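You operate a simulated robot arm through the tools that you are given. There is no shell and no other tool. Be economical: measure what you need, move in short steps, check, and stop when the job is done.

The job below is to be done with a simulated two-armed robot. You get a single attempt, and the scene is never put back.

Task
Wipe up the spill on the long bench top with the blue rag and put it back.

The check looks at the end state, three seconds after you hand in, the way a careful person would. Anything else that was tipped, shoved, dropped, spilled or broken makes it a failure.

Robot
Two 7-joint arms with two-finger parallel grippers on one trunk, on a base that drives. Base frame: it is fixed to the floor where the robot stands at the start and does not move with it; the origin is under the middle of the robot, x ahead of it, y to its left, z up; the surface under the hand at the start is at about z = 0.82. Lengths are in m, angles in rad, forces in N, time in s.
The left shoulder is at the start at [0.05, 0.168, 1.032], the right one opposite. With the tool pointing down near the work surface each hand reaches from about 0.2 to 0.66 m from the robot's upright axis, wherever it stands, measured 20 degrees to its own side. Payload 1.57 kg a hand.
The tool frame of a hand sits at the grasp point between the pads (the TCP): z along the fingers, y along the line on which they close. The tips reach 0.03 m beyond it. Largest opening 0.08 m; finger width 0.017, thickness 0.012; the body of the gripper, 0.04 by 0.082 m, starts 0.08 m behind the TCP.
Orientation is that of the tool frame in the base frame, as [roll, pitch, yaw] about the fixed x, y, z axes, in that order (R = Rz(yaw) Ry(pitch) Rx(roll)). With the fingers straight down and closing along the base's y, the tool's x points along the base's -x, its y along +y and its z along -z.

Tools
- The arms move only by the tool play_rows. It takes "left_rows", "right_rows" or both (then of equal length, played together; a hand with none holds still); each is a list of rows, each a list of 3 entries, a list of its own where there are three numbers: the shift along the base's x, y, z in units of 40 mm (1.0 is 40 mm), then the turn, a rotation vector about the base's x, y, z in units of 8 degrees (1.0 is 8 degrees), then the opening, from 0 (shut) to 1 (fully open). In form: [[[x, y, z], [rx, ry, rz], claw], ...]. A call has 1 to 8 rows; each row shifts and turns the commanded pose from where the row before left it. A call with a number of a shift or a turn outside -1 to 1 is refused whole. Rows are played at 5 a second. More than 0.05 m and 0.15 rad between two rows, or a gripper value outside its range, and nothing of the call is played. A pose out of reach is approached as far as the arm can. The call stops where the force on the tool passes 40 N (or 10 N more than at its start, if that is more) or the arm is blocked; 0.2 s more then pass. The fingers move at their own pace (about 0.045 m/s each) and stop on an object; they squeeze with about 31 N. The grip force told is the motor's: it shows also when the fingers shut on nothing. Time passes only in rows, and 0.2 s behind the last, so rows that do not move let the fingers close. It gives the time, the measured TCP pose, the force on the tool (base axes), the opening and the grip force at its end, in the units of the frame above (readings bear some noise), with the torque about the TCP (base axes, N m) and any sound that the robot's microphone picked up, and new pictures: "views" is both (left out), scene, wrist or none (wrist: the cameras of the hands that moved).
- Cameras (640 x 400 px; columns grow to the right, rows downward): "scene" is now at [0.1225, -0.0427, 1.2569]; the picture's right is [-0.29, -0.96, 0.00], its down [-0.40, 0.12, -0.91] and it looks along [0.87, -0.26, -0.42] (base axes); focal length 247 px, centre (320, 200). "left" rides on the left gripper at [0.072, 0.007, -0.122] in its tool frame; the picture's right is [-0.09, 1.00, 0.00], its down [-0.84, -0.08, -0.54] and it looks along [-0.54, -0.05, 0.84] (tool axes); focal length 238 px, centre (320, 200). "right" rides on the right gripper at [0.072, -0.007, -0.122] in its tool frame; the picture's right is [0.09, 1.00, 0.00], its down [-0.84, 0.08, -0.54] and it looks along [-0.54, 0.05, 0.84] (tool axes); focal length 238 px, centre (320, 200). There is no depth. A picture from a camera that has moved, and an enlarged one, comes with that camera's place and axes in the base frame and with its lens. The place of the scene camera against the robot may be out by one fixed shift of up to 0.025 m in any direction.
- slide_trunk(by): slides the trunk up (or, below 0, down) by that many m; the arms and the scene camera ride with it, the base frame stays. It gives what a move gives, with no picture.
- drive_base(legs): drives the robot by 1 to 6 legs, each [ahead, left, turn to the left] in m, m and rad, along the robot's own axes; the way and the turn of a leg run together, so that a leg with both is an arc; at most 1.5 m and 3.142 rad a leg. The arms and the cameras ride along, it lands a little off, and it stops where it bumps. It gives what a move gives, and a new picture of the scene camera.
- aim_head(pan, tilt): turns the head with the scene camera to pan (to the left, within 1.396 rad either way) and tilt (down, from -0.506 to 1.204), counted from straight ahead of the robot. It gives what a move gives, and a new picture of the scene camera.
- zoom(camera, box): a new picture of the part [left, top, right, bottom] of that camera's present view, enlarged. It takes no simulated time.
- hand_in(): hands the job in; it is judged then, once.

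Go step by step. Nothing tells you exact positions but the pictures and the camera data: compare them with the known pose of the tool, close in by small moves and look again before you grip or let go. The budget is 120 turns and 260 pictures, counting those below and the enlarged ones. Unless the task says otherwise, let go and move clear before handing in, and close with one line.

The tools are called after ">>>" as a command line: name --argument value ..., lists and objects as JSON in quotes. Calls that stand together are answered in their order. play_rows: Moves the arms, as the interface text tells. Its arguments: {"type":"object","properties":{"left_rows":{"type":"array"},"right_rows":{"type":"array"},"views":{"type":"string","enum":["both","scene","wrist","none"]}},"required":[]} The other tools are called the same way: slide_trunk (by) slides the trunk up or down; drive_base (legs) drives the base; aim_head (pan, tilt) turns the head that bears the scene camera; zoom (camera, box) takes an enlarged picture of a part of a camera's view; hand_in () hands the job in.

At the start:

```text
time_s: 0.0
left_ee_pos: [0.4487, 0.0871, 1.0931]
left_tcp_rot: [3.141, 0.0, -3.139]
left_ft_force: [-0.1, 0.7, -0.9]
left_ft_torque: [0.0, -0.01, 0.01]
left_gripper_width: 0.0803
left_grip_force: 0.1
right_ee_pos: [0.3982, -0.2569, 1.0773]
right_tcp_rot: [3.14, -0.001, -3.139]
right_ft_force: [-0.4, -0.2, 0.1]
right_ft_torque: [0.01, 0.0, 0.01]
right_gripper_width: 0.0798
right_grip_force: 0.1
trunk travel left (down, up): [-0.2, 0.243]
robot x, y, heading: [0.0018, 0.0013, -0.003]
head pan, tilt: [-0.291, 0.431]
```

scene: 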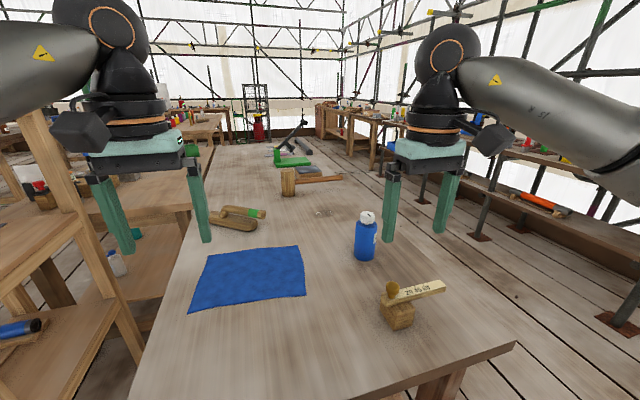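
right: 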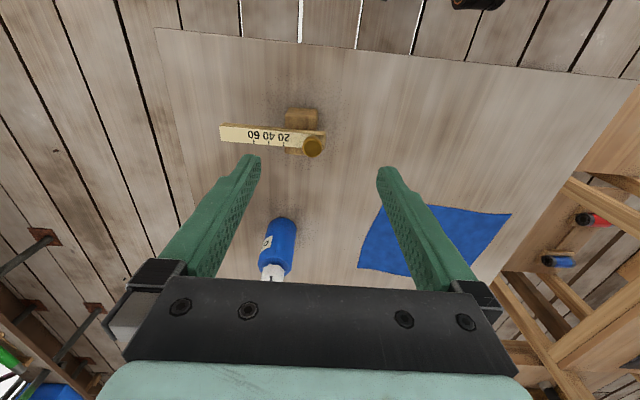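
left: 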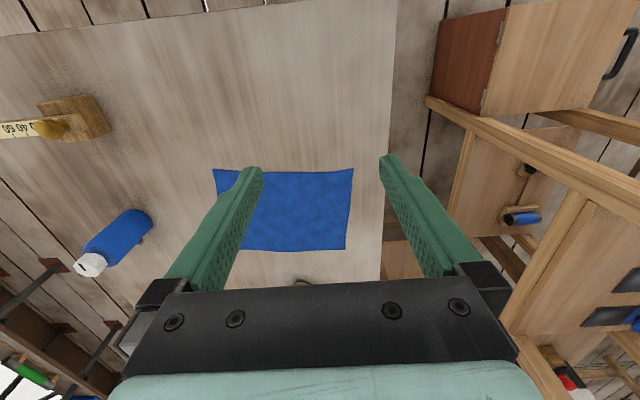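

I see the blue rag at the left, a bottle, a wooden gauge, and something faint near pixel (325,212) that may be the spill. I'll enlarge it to check.

>>> zoom --camera "scene" --box '[270, 160, 400, 240]'

>>> zoom --camera "scene" --box '[180, 200, 500, 400]'

```text
4.92 times, centred on (335, 200) of scene
camera zoom: at [0.1225, -0.0427, 1.2569], right [-0.29, -0.96, 0.0], down [-0.4, 0.12, -0.91], along [0.87, -0.26, -0.42], focal length 1217 px, centre (246, 200)
```

zoom: 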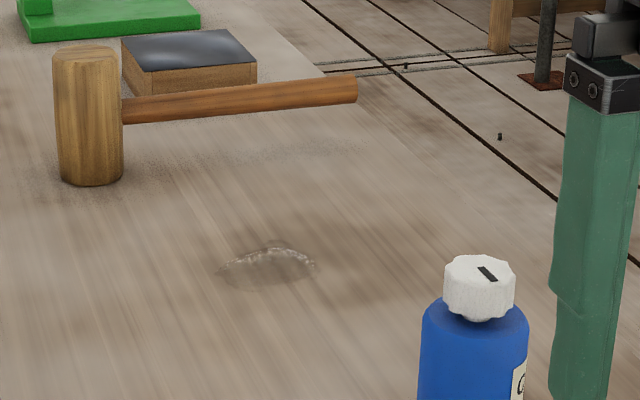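

```text
2.00 times, centred on (340, 300) of scene
camera zoom: at [0.1225, -0.0427, 1.2569], right [-0.29, -0.96, 0.0], down [-0.4, 0.12, -0.91], along [0.87, -0.26, -0.42], focal length 494 px, centre (280, 0)
```

zoom: 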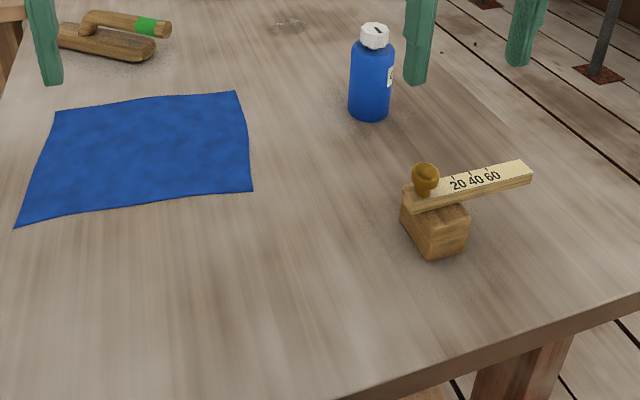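

The spill is near (0.915, -0.27), out of reach from here, with the rag centred near (0.66, 0.0). I'll pinch the rag with the left hand, drive round to the bench's right side to wipe, then come back. First I'll bring the left hand over the rag.

>>> play_rows --left_rows '[[[0.86, -0.44, -0.7], [0, 0, 0], 1], [[0.86, -0.44, -0.7], [0, 0, 0], 1], [[0.86, -0.44, -0.7], [0, 0, 0], 1], [[0.86, -0.44, -0.7], [0, 0, 0], 1], [[0.86, -0.44, -0.7], [0, 0, 0], 0.6], [[0, 0, 0], [0, 0, 0], 0.6]]'

```text
time_s: 1.4
left_ee_pos: [0.5749, 0.021, 0.9388]
left_tcp_rot: [-3.141, 0.002, -3.141]
left_ft_force: [-0.1, -0.6, 0.0]
left_ft_torque: [0.02, 0.01, 0.01]
left_gripper_width: 0.0482
left_grip_force: 0.1
left hand out of reach, approached as far as the arm can: row 4, 5
right_ee_pos: [0.3978, -0.2569, 1.0768]
right_tcp_rot: [-3.141, 0.0, -3.141]
right_ft_force: [0.3, 0.9, -0.5]
right_ft_torque: [0.01, 0.0, 0.0]
right_gripper_width: 0.0799
right_grip_force: 0.0
trunk travel left (down, up): [-0.2, 0.243]
robot x, y, heading: [-0.0009, -0.0014, -0.0]
head pan, tilt: [-0.291, 0.431]
camera scene: at [0.1225, -0.0427, 1.257], right [-0.29, -0.96, 0.0], down [-0.4, 0.12, -0.91], along [0.87, -0.26, -0.42], focal length 247 px, centre (320, 200)
camera left: at [0.5024, 0.0295, 1.0601], right [0.09, 1.0, 0.0], down [0.84, -0.08, 0.54], along [0.54, -0.05, -0.84], focal length 238 px, centre (320, 200)
```

scene: 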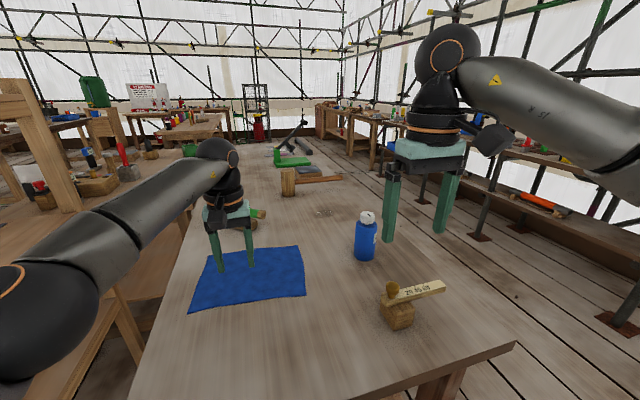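
left: 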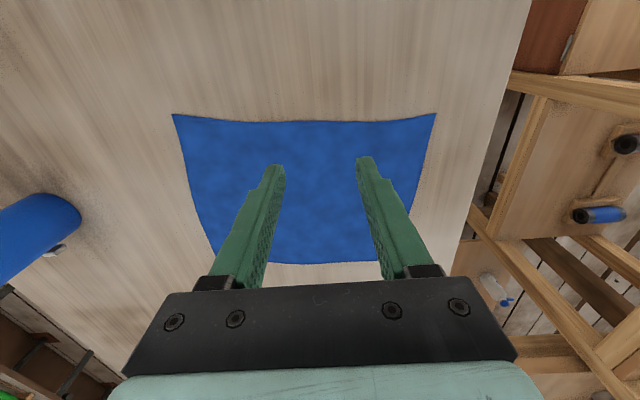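

The arm stops at about x=0.575, short of the rag's middle. I'll look down to see how much room the base has before the bench edge.

>>> aim_head --pan -0.5 --tilt 1.2

```text
time_s: 2.5
left_ee_pos: [0.5753, 0.0228, 0.9394]
left_tcp_rot: [-3.141, 0.0, -3.14]
left_ft_force: [1.1, -0.1, -0.4]
left_ft_torque: [-0.02, 0.03, 0.01]
left_gripper_width: 0.0475
left_grip_force: 0.1
right_ee_pos: [0.3982, -0.2572, 1.0759]
right_tcp_rot: [3.141, 0.0, 3.141]
right_ft_force: [0.1, 0.1, -0.2]
right_ft_torque: [-0.02, -0.01, 0.01]
right_gripper_width: 0.0799
right_grip_force: 0.0
trunk travel left (down, up): [-0.2, 0.243]
robot x, y, heading: [-0.0003, 0.0008, 0.0]
head pan, tilt: [-0.499, 1.201]
camera scene: at [0.0833, -0.0431, 1.197], right [-0.48, -0.88, 0.0], down [-0.82, 0.45, -0.36], along [0.32, -0.17, -0.93], focal length 247 px, centre (320, 200)
```

scene: 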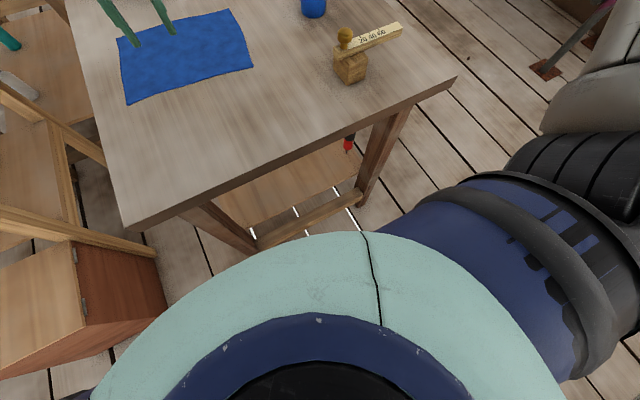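

There's a visible gap between the body and the bench edge. I'll drive 0.04 m ahead and 0.15 m to the right so that the left arm faces the rag straight on.

>>> drive_base --legs '[[0.04, -0.15, 0]]'

```text
time_s: 4.5
left_ee_pos: [0.6152, -0.1297, 0.9383]
left_tcp_rot: [3.141, 0.002, 3.141]
left_ft_force: [-0.3, 1.1, 0.2]
left_ft_torque: [0.05, 0.02, -0.01]
left_gripper_width: 0.0478
left_grip_force: 0.1
right_ee_pos: [0.4377, -0.4092, 1.0775]
right_tcp_rot: [3.141, 0.0, -3.142]
right_ft_force: [0.0, 0.5, -0.4]
right_ft_torque: [0.0, 0.0, 0.01]
right_gripper_width: 0.0799
right_grip_force: 0.1
trunk travel left (down, up): [-0.2, 0.243]
robot x, y, heading: [0.0373, -0.1518, -0.003]
head pan, tilt: [-0.499, 1.201]
camera scene: at [0.1236, -0.1946, 1.197], right [-0.48, -0.88, 0.0], down [-0.82, 0.45, -0.36], along [0.32, -0.17, -0.93], focal length 247 px, centre (320, 200)
```

scene: 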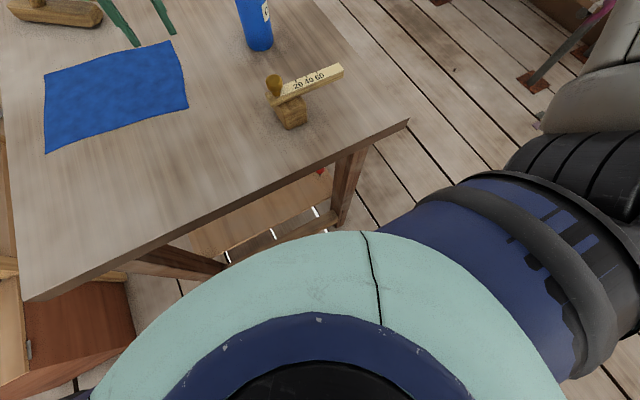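

No bump. Now I'll swing the left hand to the rag's middle and lower it part way.

>>> play_rows --left_rows '[[[0, 0.81, -0.2], [0, 0, 0], 0.6], [[0, 0.81, -0.2], [0, 0, 0], 0.6], [[0, 0.81, -0.2], [0, 0, 0], 0.6], [[0.5, 0.81, -0.4], [0, 0, 0], 0.6], [[0, 0, 0], [0, 0, 0], 0.6]]'

>>> aim_head --pan 0.0 --tilt 0.65

```text
time_s: 5.7
left_ee_pos: [0.6355, 0.0011, 0.8988]
left_tcp_rot: [3.141, 0.0, -3.141]
left_ft_force: [-0.7, 0.5, 0.1]
left_ft_torque: [0.01, 0.0, 0.01]
left_gripper_width: 0.0481
left_grip_force: 0.0
right_ee_pos: [0.4366, -0.4092, 1.0771]
right_tcp_rot: [3.141, -0.002, 3.14]
right_ft_force: [0.4, 0.0, 0.1]
right_ft_torque: [-0.01, 0.0, -0.01]
right_gripper_width: 0.0801
right_grip_force: 0.2
trunk travel left (down, up): [-0.2, 0.243]
robot x, y, heading: [0.0388, -0.1518, -0.002]
head pan, tilt: [-0.499, 1.201]
camera scene: at [0.1236, -0.1945, 1.197], right [-0.48, -0.88, 0.0], down [-0.82, 0.45, -0.36], along [0.32, -0.17, -0.93], focal length 247 px, centre (320, 200)
camera left: at [0.5641, 0.0076, 1.0199], right [0.09, 1.0, 0.0], down [0.84, -0.08, 0.54], along [0.54, -0.05, -0.84], focal length 238 px, centre (320, 200)
```

scene: 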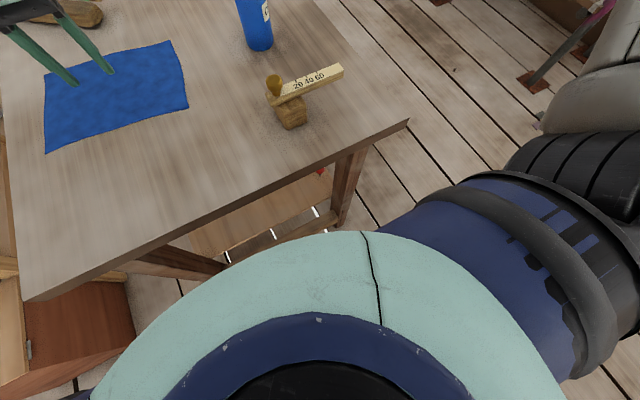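
left: 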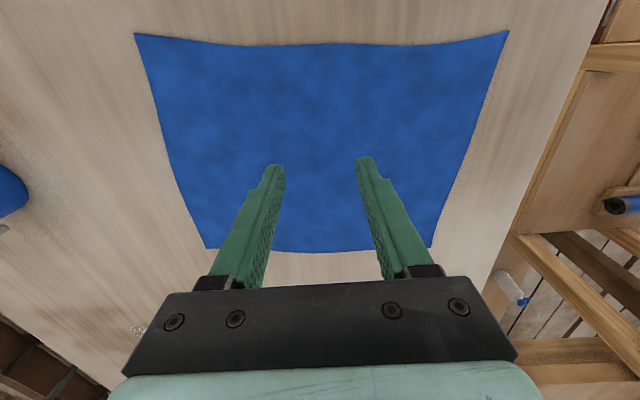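

```text
time_s: 6.7
left_ee_pos: [0.6373, -0.0001, 0.8995]
left_tcp_rot: [-3.14, 0.002, 3.141]
left_ft_force: [0.0, 0.2, 0.3]
left_ft_torque: [-0.01, -0.01, 0.0]
left_gripper_width: 0.0479
left_grip_force: 0.1
right_ee_pos: [0.4373, -0.4096, 1.0764]
right_tcp_rot: [3.141, -0.001, 3.14]
right_ft_force: [0.2, -0.6, 0.0]
right_ft_torque: [-0.03, -0.03, 0.02]
right_gripper_width: 0.0799
right_grip_force: 0.1
trunk travel left (down, up): [-0.2, 0.243]
robot x, y, heading: [0.0437, -0.1511, 0.0]
head pan, tilt: [0.0, 0.649]
camera scene: at [0.1613, -0.1678, 1.2373], right [0.0, -1.0, 0.0], down [-0.61, 0.0, -0.8], along [0.8, 0.0, -0.61], focal length 247 px, centre (320, 200)
```

scene: 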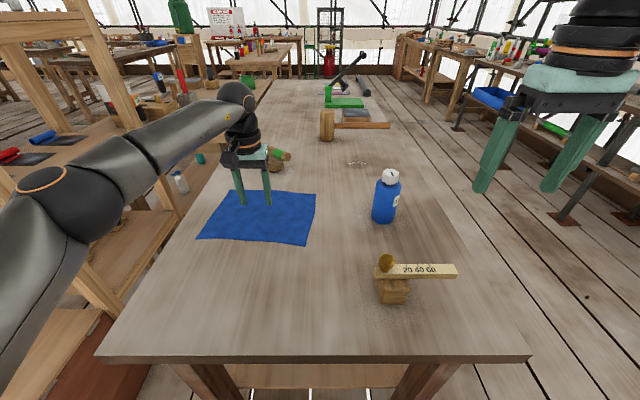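

The hand is near the middle of the rag. I'll lower it in small steps until the tips touch.

>>> play_rows --left_rows '[[[0, 0, -0.5], [0, 0, 0], 0.6], [[0, 0, -0.4], [0, 0, 0], 0.6], [[0, 0, -0.1], [0, 0, 0], 0.6], [[0, 0, -0.1], [0, 0, 0], 0.6], [[0, 0, 0], [0, 0, 0], 0.6]]' --views "wrist"

```text
time_s: 7.8
left_ee_pos: [0.6357, 0.0004, 0.854]
left_tcp_rot: [-3.141, 0.001, 3.141]
left_ft_force: [0.2, 0.4, 1.0]
left_ft_torque: [0.0, 0.0, 0.04]
left_gripper_width: 0.0481
left_grip_force: 0.1
right_ee_pos: [0.4386, -0.4089, 1.0773]
right_tcp_rot: [-3.141, 0.001, 3.139]
right_ft_force: [0.4, 0.4, -0.8]
right_ft_torque: [0.0, 0.01, -0.01]
right_gripper_width: 0.0799
right_grip_force: 0.1
trunk travel left (down, up): [-0.2, 0.243]
robot x, y, heading: [0.0417, -0.1536, -0.004]
head pan, tilt: [0.0, 0.649]
camera left: at [0.563, 0.0076, 0.9762], right [0.09, 1.0, 0.0], down [0.84, -0.08, 0.54], along [0.54, -0.05, -0.84], focal length 238 px, centre (320, 200)
```

left: 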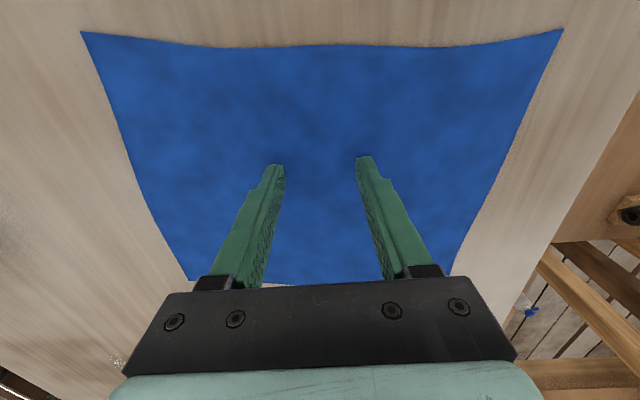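

>>> play_rows --left_rows '[[[0, 0, -0.1], [0, 0, 0], 0.6], [[0, 0, -0.08], [0, 0, 0], 0.6], [[0, 0, 0], [0, 0, 0], 0.6]]' --views "none"

```text
time_s: 8.7
left_ee_pos: [0.6362, 0.0007, 0.8512]
left_tcp_rot: [-3.14, 0.006, -3.141]
left_ft_force: [1.4, 0.8, 21.0]
left_ft_torque: [0.19, 0.01, -0.04]
left_gripper_width: 0.048
left_grip_force: 0.2
right_ee_pos: [0.4371, -0.4099, 1.0776]
right_tcp_rot: [-3.14, 0.001, 3.14]
right_ft_force: [0.4, 0.5, -0.2]
right_ft_torque: [-0.01, -0.01, 0.01]
right_gripper_width: 0.0798
right_grip_force: 0.0
trunk travel left (down, up): [-0.2, 0.243]
robot x, y, heading: [0.0375, -0.1505, -0.001]
head pan, tilt: [0.0, 0.649]
```

The tips are pressing with about 21 N at z=0.851. I'll close to bunch the rag.

>>> play_rows --left_rows '[[[0, 0, 0], [0, 0, 0], 0.3], [[0, 0, 0], [0, 0, 0], 0], [[0, 0, 0], [0, 0, 0], 0], [[0, 0, 0], [0, 0, 0], 0], [[0, 0, 0], [0, 0, 0], 0]]'

```text
time_s: 9.8
left_ee_pos: [0.6346, -0.0002, 0.8512]
left_tcp_rot: [-3.14, 0.008, -3.141]
left_ft_force: [-0.8, 0.9, 23.7]
left_ft_torque: [-0.01, 0.11, -0.03]
left_gripper_width: 0.0
left_grip_force: 21.2
right_ee_pos: [0.4368, -0.4094, 1.078]
right_tcp_rot: [-3.14, 0.001, -3.141]
right_ft_force: [0.1, 0.3, 0.2]
right_ft_torque: [0.01, 0.01, 0.02]
right_gripper_width: 0.0802
right_grip_force: 0.2
trunk travel left (down, up): [-0.2, 0.243]
robot x, y, heading: [0.042, -0.1498, 0.003]
head pan, tilt: [0.0, 0.649]
camera scene: at [0.159, -0.1682, 1.2377], right [0.0, -1.0, 0.0], down [-0.6, 0.0, -0.8], along [0.8, 0.0, -0.6], focal length 247 px, centre (320, 200)
camera left: at [0.5616, 0.007, 0.9726], right [0.09, 1.0, 0.0], down [0.83, -0.08, 0.55], along [0.55, -0.05, -0.84], focal length 238 px, centre (320, 200)
```

scene: 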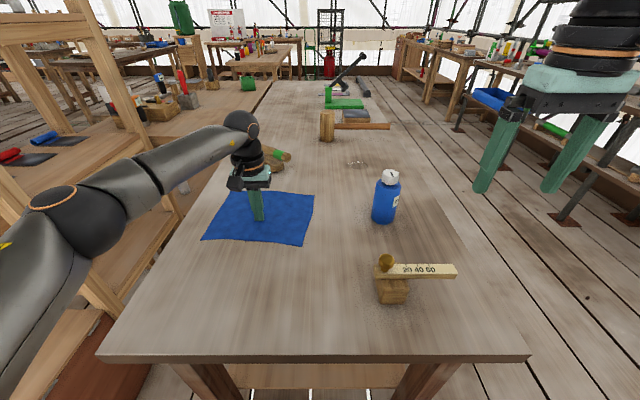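
left: 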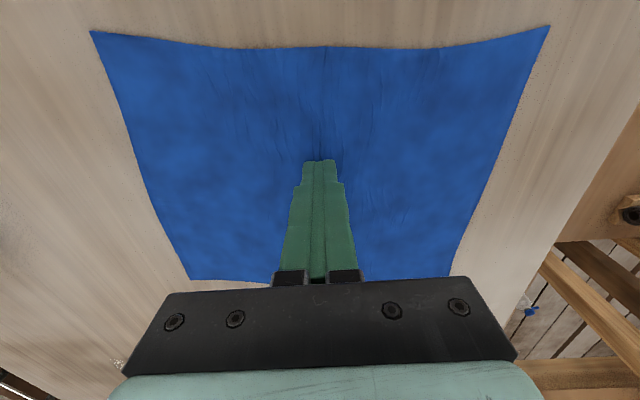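

Wrinkles show the cloth is gathering at the tips. I'll lift to test.

>>> play_rows --left_rows '[[[0, 0, 0.4], [0, 0, 0], 0], [[0, 0, 0.8], [0, 0, 0], 0], [[0, 0, 0.8], [0, 0, 0], 0], [[0, 0, 0], [0, 0, 0], 0]]'

```text
time_s: 10.8
left_ee_pos: [0.6345, 0.0017, 0.9282]
left_tcp_rot: [-3.14, 0.0, -3.141]
left_ft_force: [0.0, -0.5, 0.1]
left_ft_torque: [0.0, -0.01, -0.01]
left_gripper_width: 0.0
left_grip_force: 20.9
right_ee_pos: [0.4386, -0.4102, 1.0766]
right_tcp_rot: [3.141, -0.001, 3.139]
right_ft_force: [-0.1, -0.9, -0.7]
right_ft_torque: [-0.01, 0.0, 0.0]
right_gripper_width: 0.0799
right_grip_force: 0.1
trunk travel left (down, up): [-0.2, 0.243]
robot x, y, heading: [0.0417, -0.1499, -0.002]
head pan, tilt: [0.0, 0.649]
camera scene: at [0.1613, -0.1677, 1.2373], right [0.0, -1.0, 0.0], down [-0.6, 0.0, -0.8], along [0.8, 0.0, -0.6], focal length 247 px, centre (320, 200)
camera left: at [0.5624, 0.0079, 1.0489], right [0.09, 1.0, 0.0], down [0.84, -0.08, 0.54], along [0.54, -0.05, -0.84], focal length 238 px, centre (320, 200)
```

scene: 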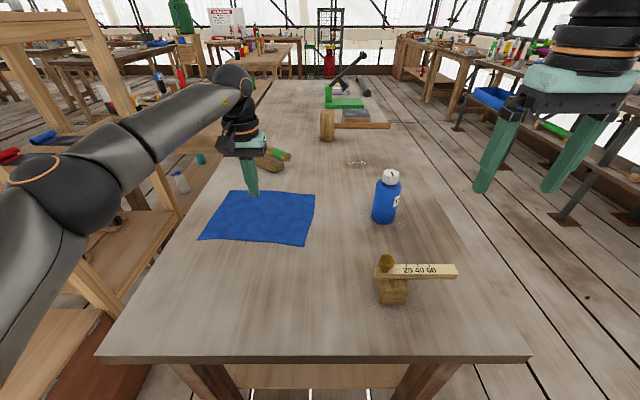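
left: 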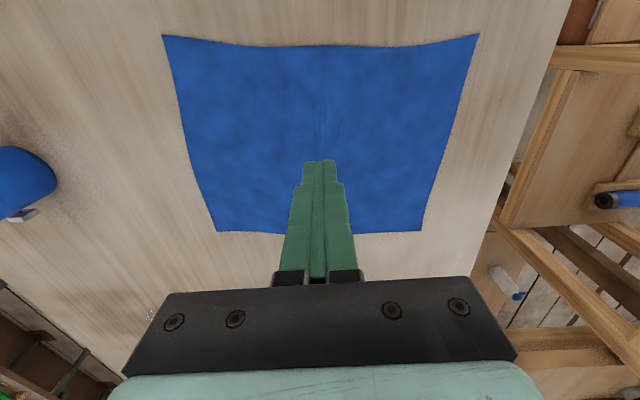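

The fingers slipped off. I'll try again with a narrower opening and a firmer press.

>>> play_rows --left_rows '[[[0, 0, -0.6], [0, 0, 0], 0.45], [[0, 0, -0.9], [0, 0, 0], 0.45], [[0, 0, -0.38], [0, 0, 0], 0.45], [[0, 0, -0.17], [0, 0, 0], 0.45], [[0, 0, -0.09], [0, 0, 0], 0.45], [[0, 0, 0], [0, 0, 0], 0.45]]' --views "none"

```text
time_s: 12.2
left_ee_pos: [0.6365, 0.0003, 0.8514]
left_tcp_rot: [-3.136, 0.018, -3.139]
left_ft_force: [-2.7, 0.6, 16.0]
left_ft_torque: [0.25, 0.17, 0.03]
left_gripper_width: 0.0361
left_grip_force: 0.0
right_ee_pos: [0.4368, -0.4089, 1.0763]
right_tcp_rot: [-3.141, 0.003, 3.139]
right_ft_force: [0.1, -1.0, -0.2]
right_ft_torque: [0.02, 0.03, 0.04]
right_gripper_width: 0.08
right_grip_force: 0.1
trunk travel left (down, up): [-0.2, 0.243]
robot x, y, heading: [0.0398, -0.1516, 0.003]
head pan, tilt: [0.0, 0.649]
stopped in row 6 (left hand): the force on the tool passed its limit at 42 N (the readings are from after the stop); the commanded pose is now the measured one
```

>>> play_rows --left_rows '[[[0, 0, -0.1], [0, 0, 0], 0.45], [[0, 0, -0.02], [0, 0, 0], 0.3], [[0, 0, 0], [0, 0, 0], 0.15], [[0, 0, 0], [0, 0, 0], 0], [[0, 0, 0], [0, 0, 0], 0], [[0, 0, 0], [0, 0, 0], 0]]' --views "wrist"

```text
time_s: 12.9
left_ee_pos: [0.6381, 0.0026, 0.8516]
left_tcp_rot: [-3.138, 0.029, -3.137]
left_ft_force: [1.0, 2.4, 12.9]
left_ft_torque: [0.12, 0.11, -0.02]
left_gripper_width: 0.0
left_grip_force: 8.3
right_ee_pos: [0.438, -0.4082, 1.076]
right_tcp_rot: [3.141, 0.003, 3.139]
right_ft_force: [1.0, 0.5, 0.3]
right_ft_torque: [0.04, 0.01, -0.03]
right_gripper_width: 0.0801
right_grip_force: 0.1
trunk travel left (down, up): [-0.2, 0.243]
robot x, y, heading: [0.0389, -0.151, -0.004]
head pan, tilt: [0.0, 0.649]
stopped in row 3 (left hand): the force on the tool passed its limit at 40 N (the readings are from after the stop); the commanded pose is now the measured one
camera left: at [0.5642, 0.0089, 0.9712], right [0.09, 1.0, 0.0], down [0.82, -0.07, 0.57], along [0.56, -0.05, -0.82], focal length 238 px, centre (320, 200)
```

left: 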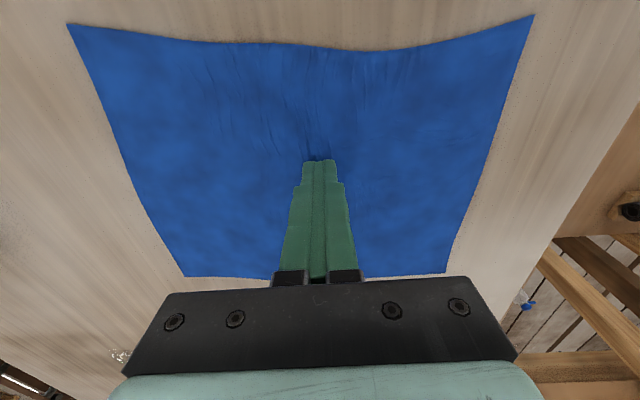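

>>> play_rows --left_rows '[[[0, 0, 0], [0, 0, 0], 0], [[0, 0, 0.5], [0, 0, 0], 0], [[0, 0, 0.7], [0, 0, 0], 0], [[0, 0, 0], [0, 0, 0], 0]]' --views "wrist"

```text
time_s: 13.9
left_ee_pos: [0.6393, 0.0004, 0.8971]
left_tcp_rot: [-3.139, 0.022, -3.138]
left_ft_force: [0.1, 0.5, -0.1]
left_ft_torque: [-0.03, -0.01, 0.0]
left_gripper_width: 0.0
left_grip_force: 21.5
right_ee_pos: [0.4383, -0.4079, 1.0779]
right_tcp_rot: [3.141, -0.001, 3.141]
right_ft_force: [0.4, -0.6, -0.1]
right_ft_torque: [0.03, 0.0, -0.01]
right_gripper_width: 0.0801
right_grip_force: 0.1
trunk travel left (down, up): [-0.2, 0.243]
robot x, y, heading: [0.0385, -0.1502, -0.001]
head pan, tilt: [0.0, 0.649]
camera left: at [0.5638, 0.0086, 1.0169], right [0.09, 1.0, 0.0], down [0.82, -0.07, 0.56], along [0.56, -0.05, -0.83], focal length 238 px, centre (320, 200)
```

left: 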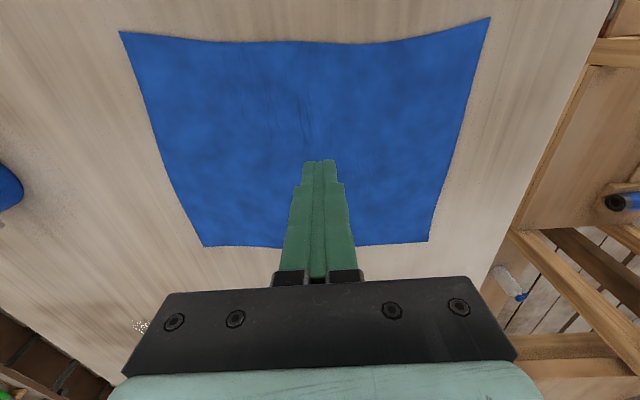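

It slipped again, but the cloth does gather under the tips. I'll try a full opening with slow closing, so more cloth buckles up between the pads.

>>> play_rows --left_rows '[[[0, 0, 0], [0, 0.16, 0], 1], [[0, 0, -0.5], [0, 0, 0], 1], [[0, 0, -0.5], [0, 0, 0], 1], [[0, 0, -0.14], [0, 0, 0], 1], [[0, 0, -0.12], [0, 0, 0], 1], [[0, 0, -0.02], [0, 0, 0], 1]]' --views "none"

```text
time_s: 15.3
left_ee_pos: [0.64, -0.0012, 0.8514]
left_tcp_rot: [-3.14, 0.011, -3.14]
left_ft_force: [3.4, -2.6, 29.1]
left_ft_torque: [1.08, 0.06, -0.12]
left_gripper_width: 0.0776
left_grip_force: 0.1
right_ee_pos: [0.4356, -0.41, 1.0785]
right_tcp_rot: [3.141, 0.002, 3.14]
right_ft_force: [-1.0, -0.1, -0.8]
right_ft_torque: [-0.02, -0.02, 0.01]
right_gripper_width: 0.08
right_grip_force: 0.1
trunk travel left (down, up): [-0.2, 0.243]
robot x, y, heading: [0.042, -0.1492, -0.0]
head pan, tilt: [0.0, 0.649]
```

>>> play_rows --left_rows '[[[0, 0, 0], [0, 0, 0], 0.88], [[0, 0, 0], [0, 0, 0], 0.76], [[0, 0, 0], [0, 0, 0], 0.64], [[0, 0, 0], [0, 0, 0], 0.52], [[0, 0, 0], [0, 0, 0], 0.4], [[0, 0, 0], [0, 0, 0], 0.3]]' --views "wrist"

```text
time_s: 16.8
left_ee_pos: [0.6383, 0.0001, 0.8512]
left_tcp_rot: [-3.138, 0.01, -3.141]
left_ft_force: [-0.9, 0.8, 31.6]
left_ft_torque: [0.13, 0.16, 0.03]
left_gripper_width: 0.0235
left_grip_force: 0.1
right_ee_pos: [0.4365, -0.4095, 1.078]
right_tcp_rot: [3.139, 0.003, 3.141]
right_ft_force: [0.2, 0.5, -0.3]
right_ft_torque: [-0.01, -0.01, 0.0]
right_gripper_width: 0.0801
right_grip_force: 0.1
trunk travel left (down, up): [-0.2, 0.243]
robot x, y, heading: [0.04, -0.1502, 0.002]
head pan, tilt: [0.0, 0.649]
camera left: at [0.5655, 0.007, 0.9724], right [0.09, 1.0, 0.0], down [0.83, -0.07, 0.55], along [0.55, -0.05, -0.83], focal length 238 px, centre (320, 200)
```

left: 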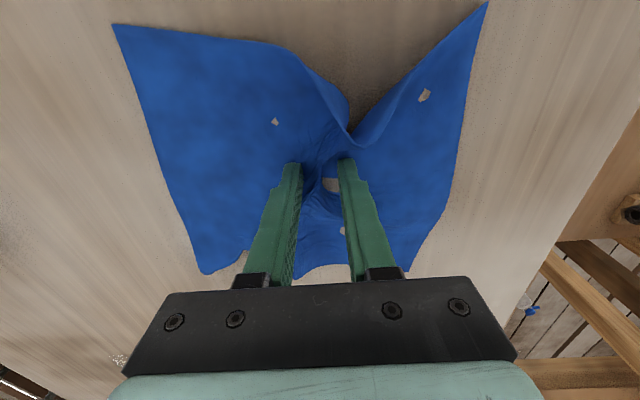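

Now the cloth bunches up between the pads. I'll close fully and lift.

>>> play_rows --left_rows '[[[0, 0, 0], [0, 0, 0], 0.2], [[0, 0, 0], [0, 0, 0], 0.1], [[0, 0, 0], [0, 0, 0], 0], [[0, 0, 0], [0, 0, 0], 0], [[0, 0, 0.15], [0, 0, 0], 0], [[0, 0, 0.5], [0, 0, 0], 0], [[0, 0, 0.5], [0, 0, 0], 0], [[0, 0, 0], [0, 0, 0], 0]]'

```text
time_s: 18.6
left_ee_pos: [0.6393, 0.0016, 0.892]
left_tcp_rot: [-3.14, 0.001, -3.138]
left_ft_force: [0.3, 0.4, -0.1]
left_ft_torque: [0.0, 0.03, -0.03]
left_gripper_width: 0.0029
left_grip_force: 23.5
right_ee_pos: [0.4381, -0.4087, 1.0771]
right_tcp_rot: [3.141, -0.001, 3.141]
right_ft_force: [0.6, -0.6, 0.4]
right_ft_torque: [-0.01, 0.03, -0.01]
right_gripper_width: 0.0798
right_grip_force: 0.0
trunk travel left (down, up): [-0.2, 0.243]
robot x, y, heading: [0.0382, -0.1534, 0.001]
head pan, tilt: [0.0, 0.649]
camera scene: at [0.1613, -0.1676, 1.2373], right [0.0, -1.0, 0.0], down [-0.6, 0.0, -0.8], along [0.8, 0.0, -0.6], focal length 247 px, centre (320, 200)
camera left: at [0.5674, 0.0086, 1.0132], right [0.09, 1.0, 0.0], down [0.84, -0.07, 0.54], along [0.54, -0.05, -0.84], focal length 238 px, centre (320, 200)
```

scene: 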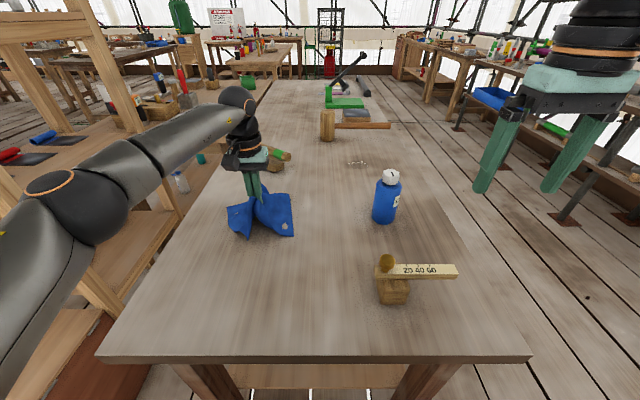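
left: 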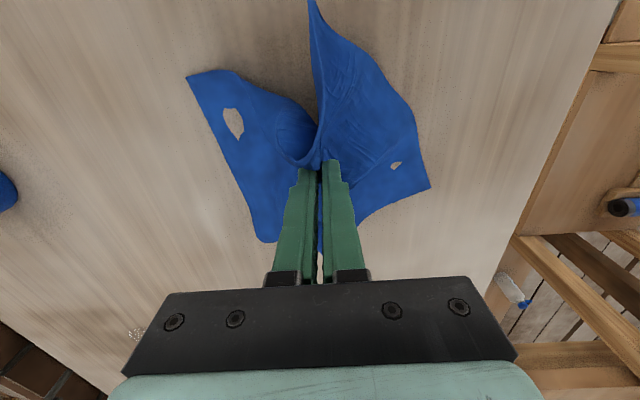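

The rag is gripped. I'll lift it high and pull it in a little before driving.

>>> play_rows --left_rows '[[[0, 0, 0.9], [0, 0, 0], 0], [[-0.4, 0, 0.9], [0, 0, 0], 0], [[-0.7, 0, 0.9], [0, 0, 0], 0], [[-0.8, 0, 0.9], [0, 0, 0], 0], [[-0.8, 0, 0.9], [0, 0, 0], 0], [[-0.8, 0, 0.9], [0, 0, 0], 0], [[0, 0, 0.9], [0, 0, 0], 0], [[0, 0, 0], [0, 0, 0], 0]]'

```text
time_s: 20.4
left_ee_pos: [0.4989, 0.0023, 1.1446]
left_tcp_rot: [-3.139, 0.001, -3.138]
left_ft_force: [-0.2, -0.7, 0.4]
left_ft_torque: [0.0, 0.01, 0.01]
left_gripper_width: 0.0025
left_grip_force: 23.3
right_ee_pos: [0.4376, -0.4087, 1.0766]
right_tcp_rot: [-3.141, 0.001, -3.142]
right_ft_force: [0.6, 0.1, 0.0]
right_ft_torque: [0.01, -0.01, -0.03]
right_gripper_width: 0.0798
right_grip_force: 0.0
trunk travel left (down, up): [-0.2, 0.243]
robot x, y, heading: [0.0421, -0.1536, 0.002]
head pan, tilt: [0.0, 0.649]
camera scene: at [0.1614, -0.1675, 1.2373], right [0.0, -1.0, 0.0], down [-0.6, 0.0, -0.8], along [0.8, 0.0, -0.6], focal length 247 px, centre (320, 200)
camera left: at [0.427, 0.0098, 1.2653], right [0.09, 1.0, 0.0], down [0.84, -0.07, 0.54], along [0.54, -0.05, -0.84], focal length 238 px, centre (320, 200)
```

scene: 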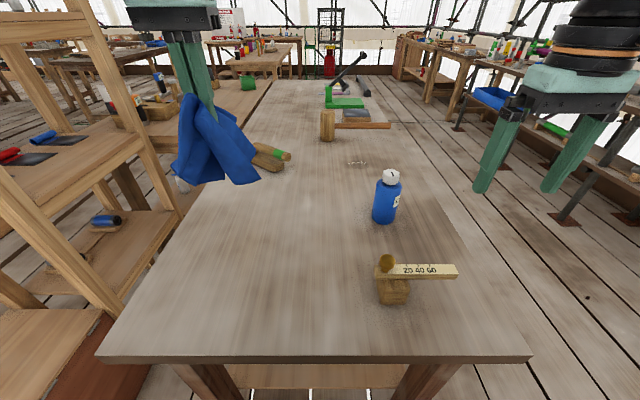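
left: 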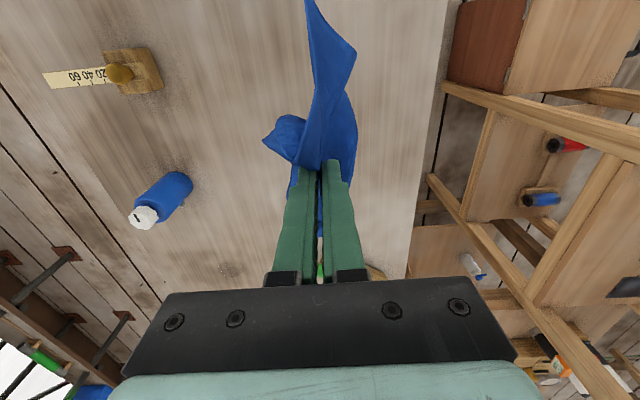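

The rag hangs clear. Now I'll drive back, across to the right, ahead along the aisle and turn to face the bench from its right side.

>>> drive_base --legs '[[-0.4, 0, 0], [0, -1.0, 0]]'

```text
time_s: 31.5
left_ee_pos: [0.0922, -0.9989, 1.1422]
left_tcp_rot: [-3.137, 0.0, 3.134]
left_ft_force: [-0.2, -0.3, 0.5]
left_ft_torque: [0.03, -0.01, -0.02]
left_gripper_width: 0.0025
left_grip_force: 23.9
right_ee_pos: [0.0268, -1.4091, 1.0774]
right_tcp_rot: [-3.14, -0.001, 3.129]
right_ft_force: [0.1, 0.2, 0.4]
right_ft_torque: [-0.01, 0.04, -0.02]
right_gripper_width: 0.08
right_grip_force: 0.0
trunk travel left (down, up): [-0.2, 0.243]
robot x, y, heading: [-0.3665, -1.1468, -0.014]
head pan, tilt: [0.0, 0.649]
camera scene: at [-0.2467, -1.1651, 1.2373], right [-0.01, -1.0, 0.0], down [-0.6, 0.01, -0.8], along [0.8, -0.01, -0.6], focal length 247 px, centre (320, 200)
```

scene: 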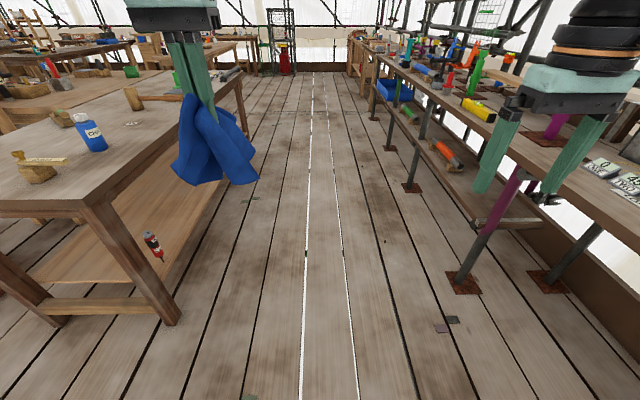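

The aisle is clear. Next I'll drive ahead to about x=1.1 and turn left to face the bench.

>>> drive_base --legs '[[1.47, 0.0, 0], [0, 0, 1.571]]'

```text
time_s: 42.5
left_ee_pos: [0.9469, -0.7032, 1.1434]
left_tcp_rot: [-3.137, 0.0, -1.589]
left_ft_force: [0.1, 0.5, -0.2]
left_ft_torque: [-0.02, 0.0, -0.06]
left_gripper_width: 0.0028
left_grip_force: 23.8
right_ee_pos: [1.3584, -0.7741, 1.0763]
right_tcp_rot: [3.141, 0.0, -1.594]
right_ft_force: [0.7, 0.4, 0.0]
right_ft_torque: [0.0, -0.03, 0.0]
right_gripper_width: 0.08
right_grip_force: 0.0
trunk travel left (down, up): [-0.2, 0.243]
robot x, y, heading: [1.0882, -1.1647, 1.547]
head pan, tilt: [0.0, 0.649]
camera scene: at [1.0879, -1.0553, 1.2373], right [1.0, -0.02, 0.0], down [-0.01, -0.6, -0.8], along [0.02, 0.8, -0.6], focal length 247 px, centre (320, 200)
```

scene: 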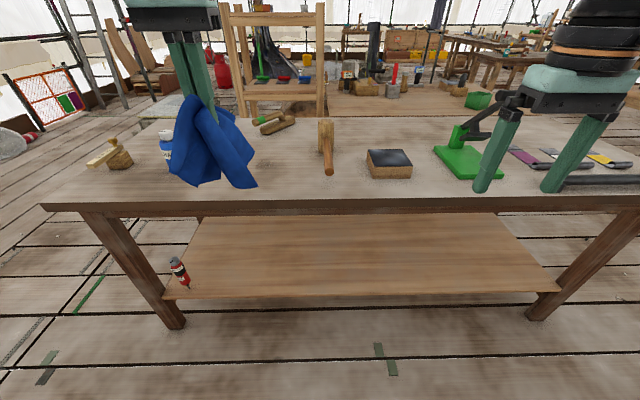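

I'm facing the bench from its right side. I'll enlarge the view to find the spill again before moving closer.

>>> zoom --camera "scene" --box '[220, 110, 380, 210]'

```text
4.00 times, centred on (300, 160) of scene
camera zoom: at [1.0879, -1.0553, 1.2373], right [1.0, -0.02, 0.0], down [-0.01, -0.6, -0.8], along [0.02, 0.8, -0.6], focal length 988 px, centre (400, 360)
```

zoom: 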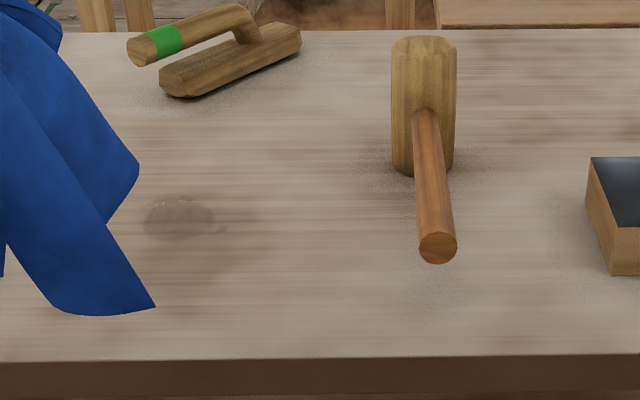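

The spill is at about (0.90, -0.28), with the mallet handle at x≈1.11 and the bottle at x≈0.63, so there is room on both sides. I'll drive ahead 0.35 m.

>>> drive_base --legs '[[0.35, 0.0, 0.024]]'

```text
time_s: 44.8
left_ee_pos: [0.9418, -0.3573, 1.1424]
left_tcp_rot: [-3.139, 0.002, -1.567]
left_ft_force: [0.3, 0.4, -0.2]
left_ft_torque: [-0.04, 0.0, -0.03]
left_gripper_width: 0.0028
left_grip_force: 24.5
right_ee_pos: [1.3528, -0.4182, 1.0771]
right_tcp_rot: [-3.14, -0.001, -1.572]
right_ft_force: [-0.8, -0.5, 0.3]
right_ft_torque: [-0.01, 0.01, -0.02]
right_gripper_width: 0.08
right_grip_force: 0.2
trunk travel left (down, up): [-0.2, 0.243]
robot x, y, heading: [1.0946, -0.8149, 1.571]
head pan, tilt: [0.0, 0.649]
camera scene: at [1.0891, -0.7058, 1.2373], right [1.0, 0.0, 0.0], down [0.0, -0.6, -0.8], along [0.0, 0.8, -0.6], focal length 247 px, centre (320, 200)
```

scene: 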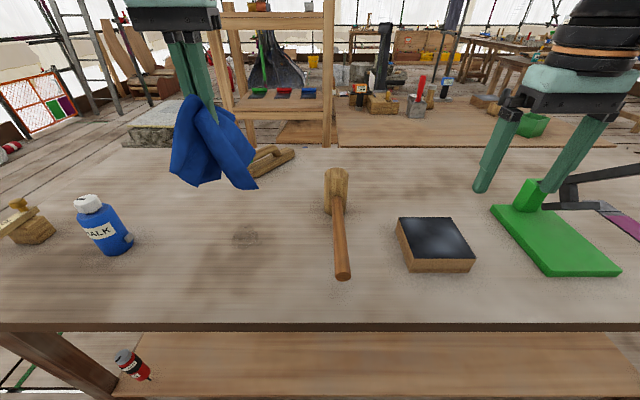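

I'll carry the rag over the spill and lower it.

>>> play_rows --left_rows '[[[-0.3, 0.5, 0], [0, 0, 0], 0], [[-0.3, 0.5, -0.6], [0, 0, 0], 0], [[-0.3, 0.5, -0.9], [0, 0, 0], 0], [[-0.3, 0.45, -0.9], [0, 0, 0], 0], [[0, 0, -0.9], [0, 0, 0], 0], [[0, 0, -0.9], [0, 0, 0], 0], [[0, 0, -0.9], [0, 0, 0], 0], [[0, 0, 0], [0, 0, 0], 0]]'

```text
time_s: 46.6
left_ee_pos: [0.894, -0.2805, 0.9383]
left_tcp_rot: [-3.138, 0.002, -1.568]
left_ft_force: [0.1, 0.9, -0.6]
left_ft_torque: [0.02, 0.01, -0.06]
left_gripper_width: 0.0026
left_grip_force: 24.4
right_ee_pos: [1.3516, -0.4182, 1.0773]
right_tcp_rot: [3.141, 0.0, -1.572]
right_ft_force: [-0.8, -0.1, 0.0]
right_ft_torque: [0.0, 0.02, -0.01]
right_gripper_width: 0.0798
right_grip_force: 0.0
trunk travel left (down, up): [-0.2, 0.243]
robot x, y, heading: [1.0955, -0.819, 1.568]
head pan, tilt: [0.0, 0.649]
camera scene: at [1.0891, -0.7061, 1.2373], right [1.0, 0.0, 0.0], down [0.0, -0.6, -0.8], along [0.0, 0.8, -0.6], focal length 247 px, centre (320, 200)
camera left: at [0.8868, -0.3522, 1.0607], right [-1.0, 0.09, 0.0], down [0.07, 0.84, 0.54], along [0.05, 0.54, -0.84], focal length 238 px, centre (320, 200)
```

scene: 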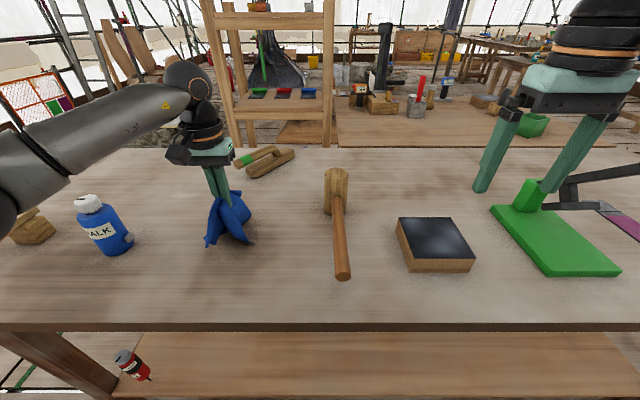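
left: 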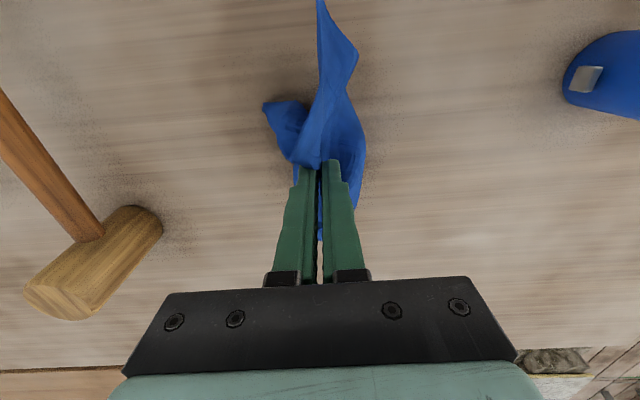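

The rag is just touching down around the spill. I'll lower it until it is pressed lightly.

>>> play_rows --left_rows '[[[0, 0, -0.8], [0, 0, 0], 0], [[0, 0, -0.8], [0, 0, 0], 0], [[0, 0, -0.3], [0, 0, 0], 0], [[0, 0, 0], [0, 0, 0], 0]]'

```text
time_s: 47.6
left_ee_pos: [0.8933, -0.2805, 0.8625]
left_tcp_rot: [-3.138, 0.003, -1.568]
left_ft_force: [0.5, 0.7, 0.9]
left_ft_torque: [-0.02, -0.02, -0.02]
left_gripper_width: 0.0029
left_grip_force: 23.8
right_ee_pos: [1.3529, -0.4189, 1.077]
right_tcp_rot: [3.141, 0.001, -1.571]
right_ft_force: [0.1, 0.4, -0.1]
right_ft_torque: [-0.03, -0.01, -0.02]
right_gripper_width: 0.0801
right_grip_force: 0.0
trunk travel left (down, up): [-0.2, 0.243]
robot x, y, heading: [1.0944, -0.8159, 1.571]
head pan, tilt: [0.0, 0.649]
camera scene: at [1.0891, -0.7062, 1.2373], right [1.0, 0.0, 0.0], down [0.0, -0.6, -0.8], along [0.0, 0.8, -0.6], focal length 247 px, centre (320, 200)
camera left: at [0.886, -0.352, 0.9844], right [-1.0, 0.09, 0.0], down [0.07, 0.84, 0.54], along [0.05, 0.54, -0.84], focal length 238 px, centre (320, 200)
```

scene: 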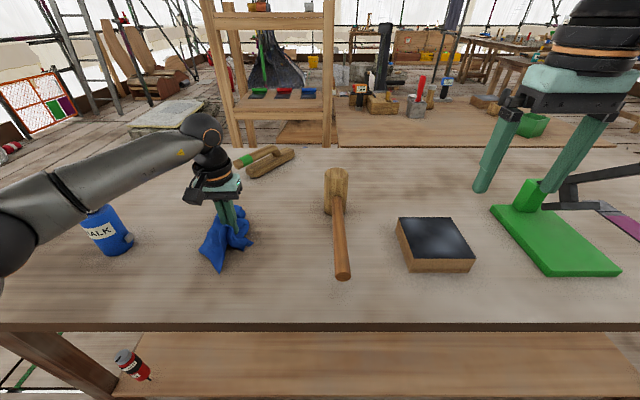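
left: 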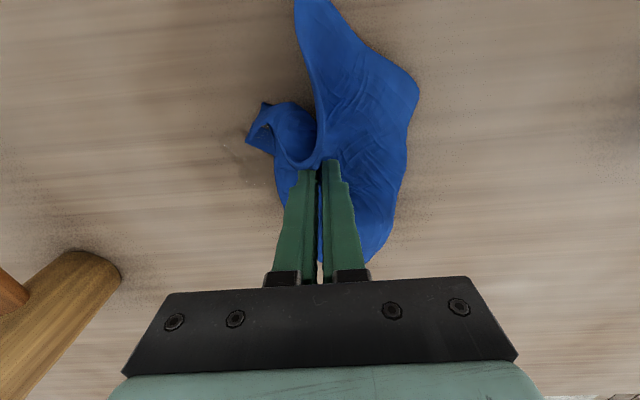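

Light contact, and the rag covers most of the spill. I'll wipe in a loop of about 4 cm round the centre.

>>> play_rows --left_rows '[[[0.5, 0, -0.1], [0, 0, 0], 0], [[0.5, 0.4, 0], [0, 0, 0], 0], [[-0.7, 0.4, 0], [0, 0, 0], 0], [[-0.9, -0.2, 0], [0, 0, 0], 0], [[-0.5, -0.6, 0], [0, 0, 0], 0], [[0.2, -0.8, 0], [0, 0, 0], 0], [[0.9, -0.2, 0], [0, 0, 0], 0], [[0.6, 0.4, 0], [0, 0, 0], 0]]'

```text
time_s: 49.4
left_ee_pos: [0.9174, -0.3035, 0.8587]
left_tcp_rot: [-3.138, -0.001, -1.566]
left_ft_force: [0.6, 0.6, -0.1]
left_ft_torque: [-0.02, 0.02, -0.02]
left_gripper_width: 0.0029
left_grip_force: 23.6
right_ee_pos: [1.3525, -0.4176, 1.0774]
right_tcp_rot: [-3.141, 0.001, -1.572]
right_ft_force: [0.0, 0.6, -0.1]
right_ft_torque: [0.0, 0.01, 0.0]
right_gripper_width: 0.0799
right_grip_force: 0.0
trunk travel left (down, up): [-0.2, 0.243]
robot x, y, heading: [1.0935, -0.8156, 1.57]
head pan, tilt: [0.0, 0.649]
camera scene: at [1.0893, -0.706, 1.2373], right [1.0, 0.0, 0.0], down [0.0, -0.6, -0.8], along [0.0, 0.8, -0.6], focal length 247 px, centre (320, 200)
camera left: at [0.9109, -0.3759, 0.9803], right [-1.0, 0.09, 0.0], down [0.07, 0.84, 0.54], along [0.05, 0.54, -0.84], focal length 238 px, centre (320, 200)
```

scene: 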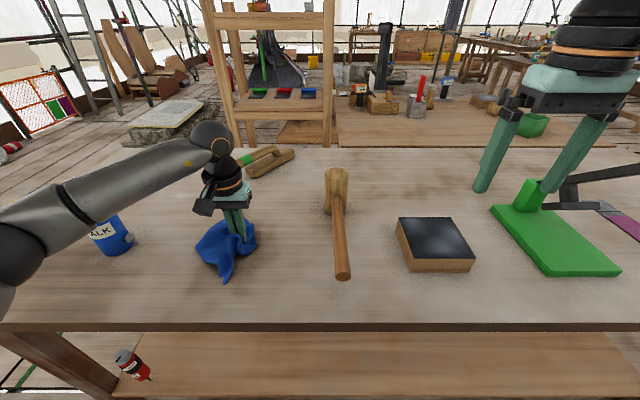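
left: 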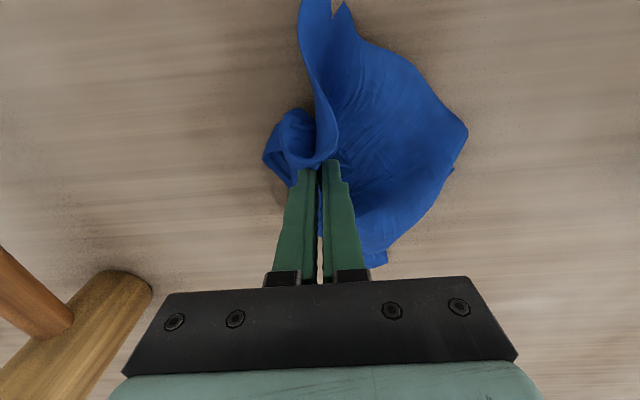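

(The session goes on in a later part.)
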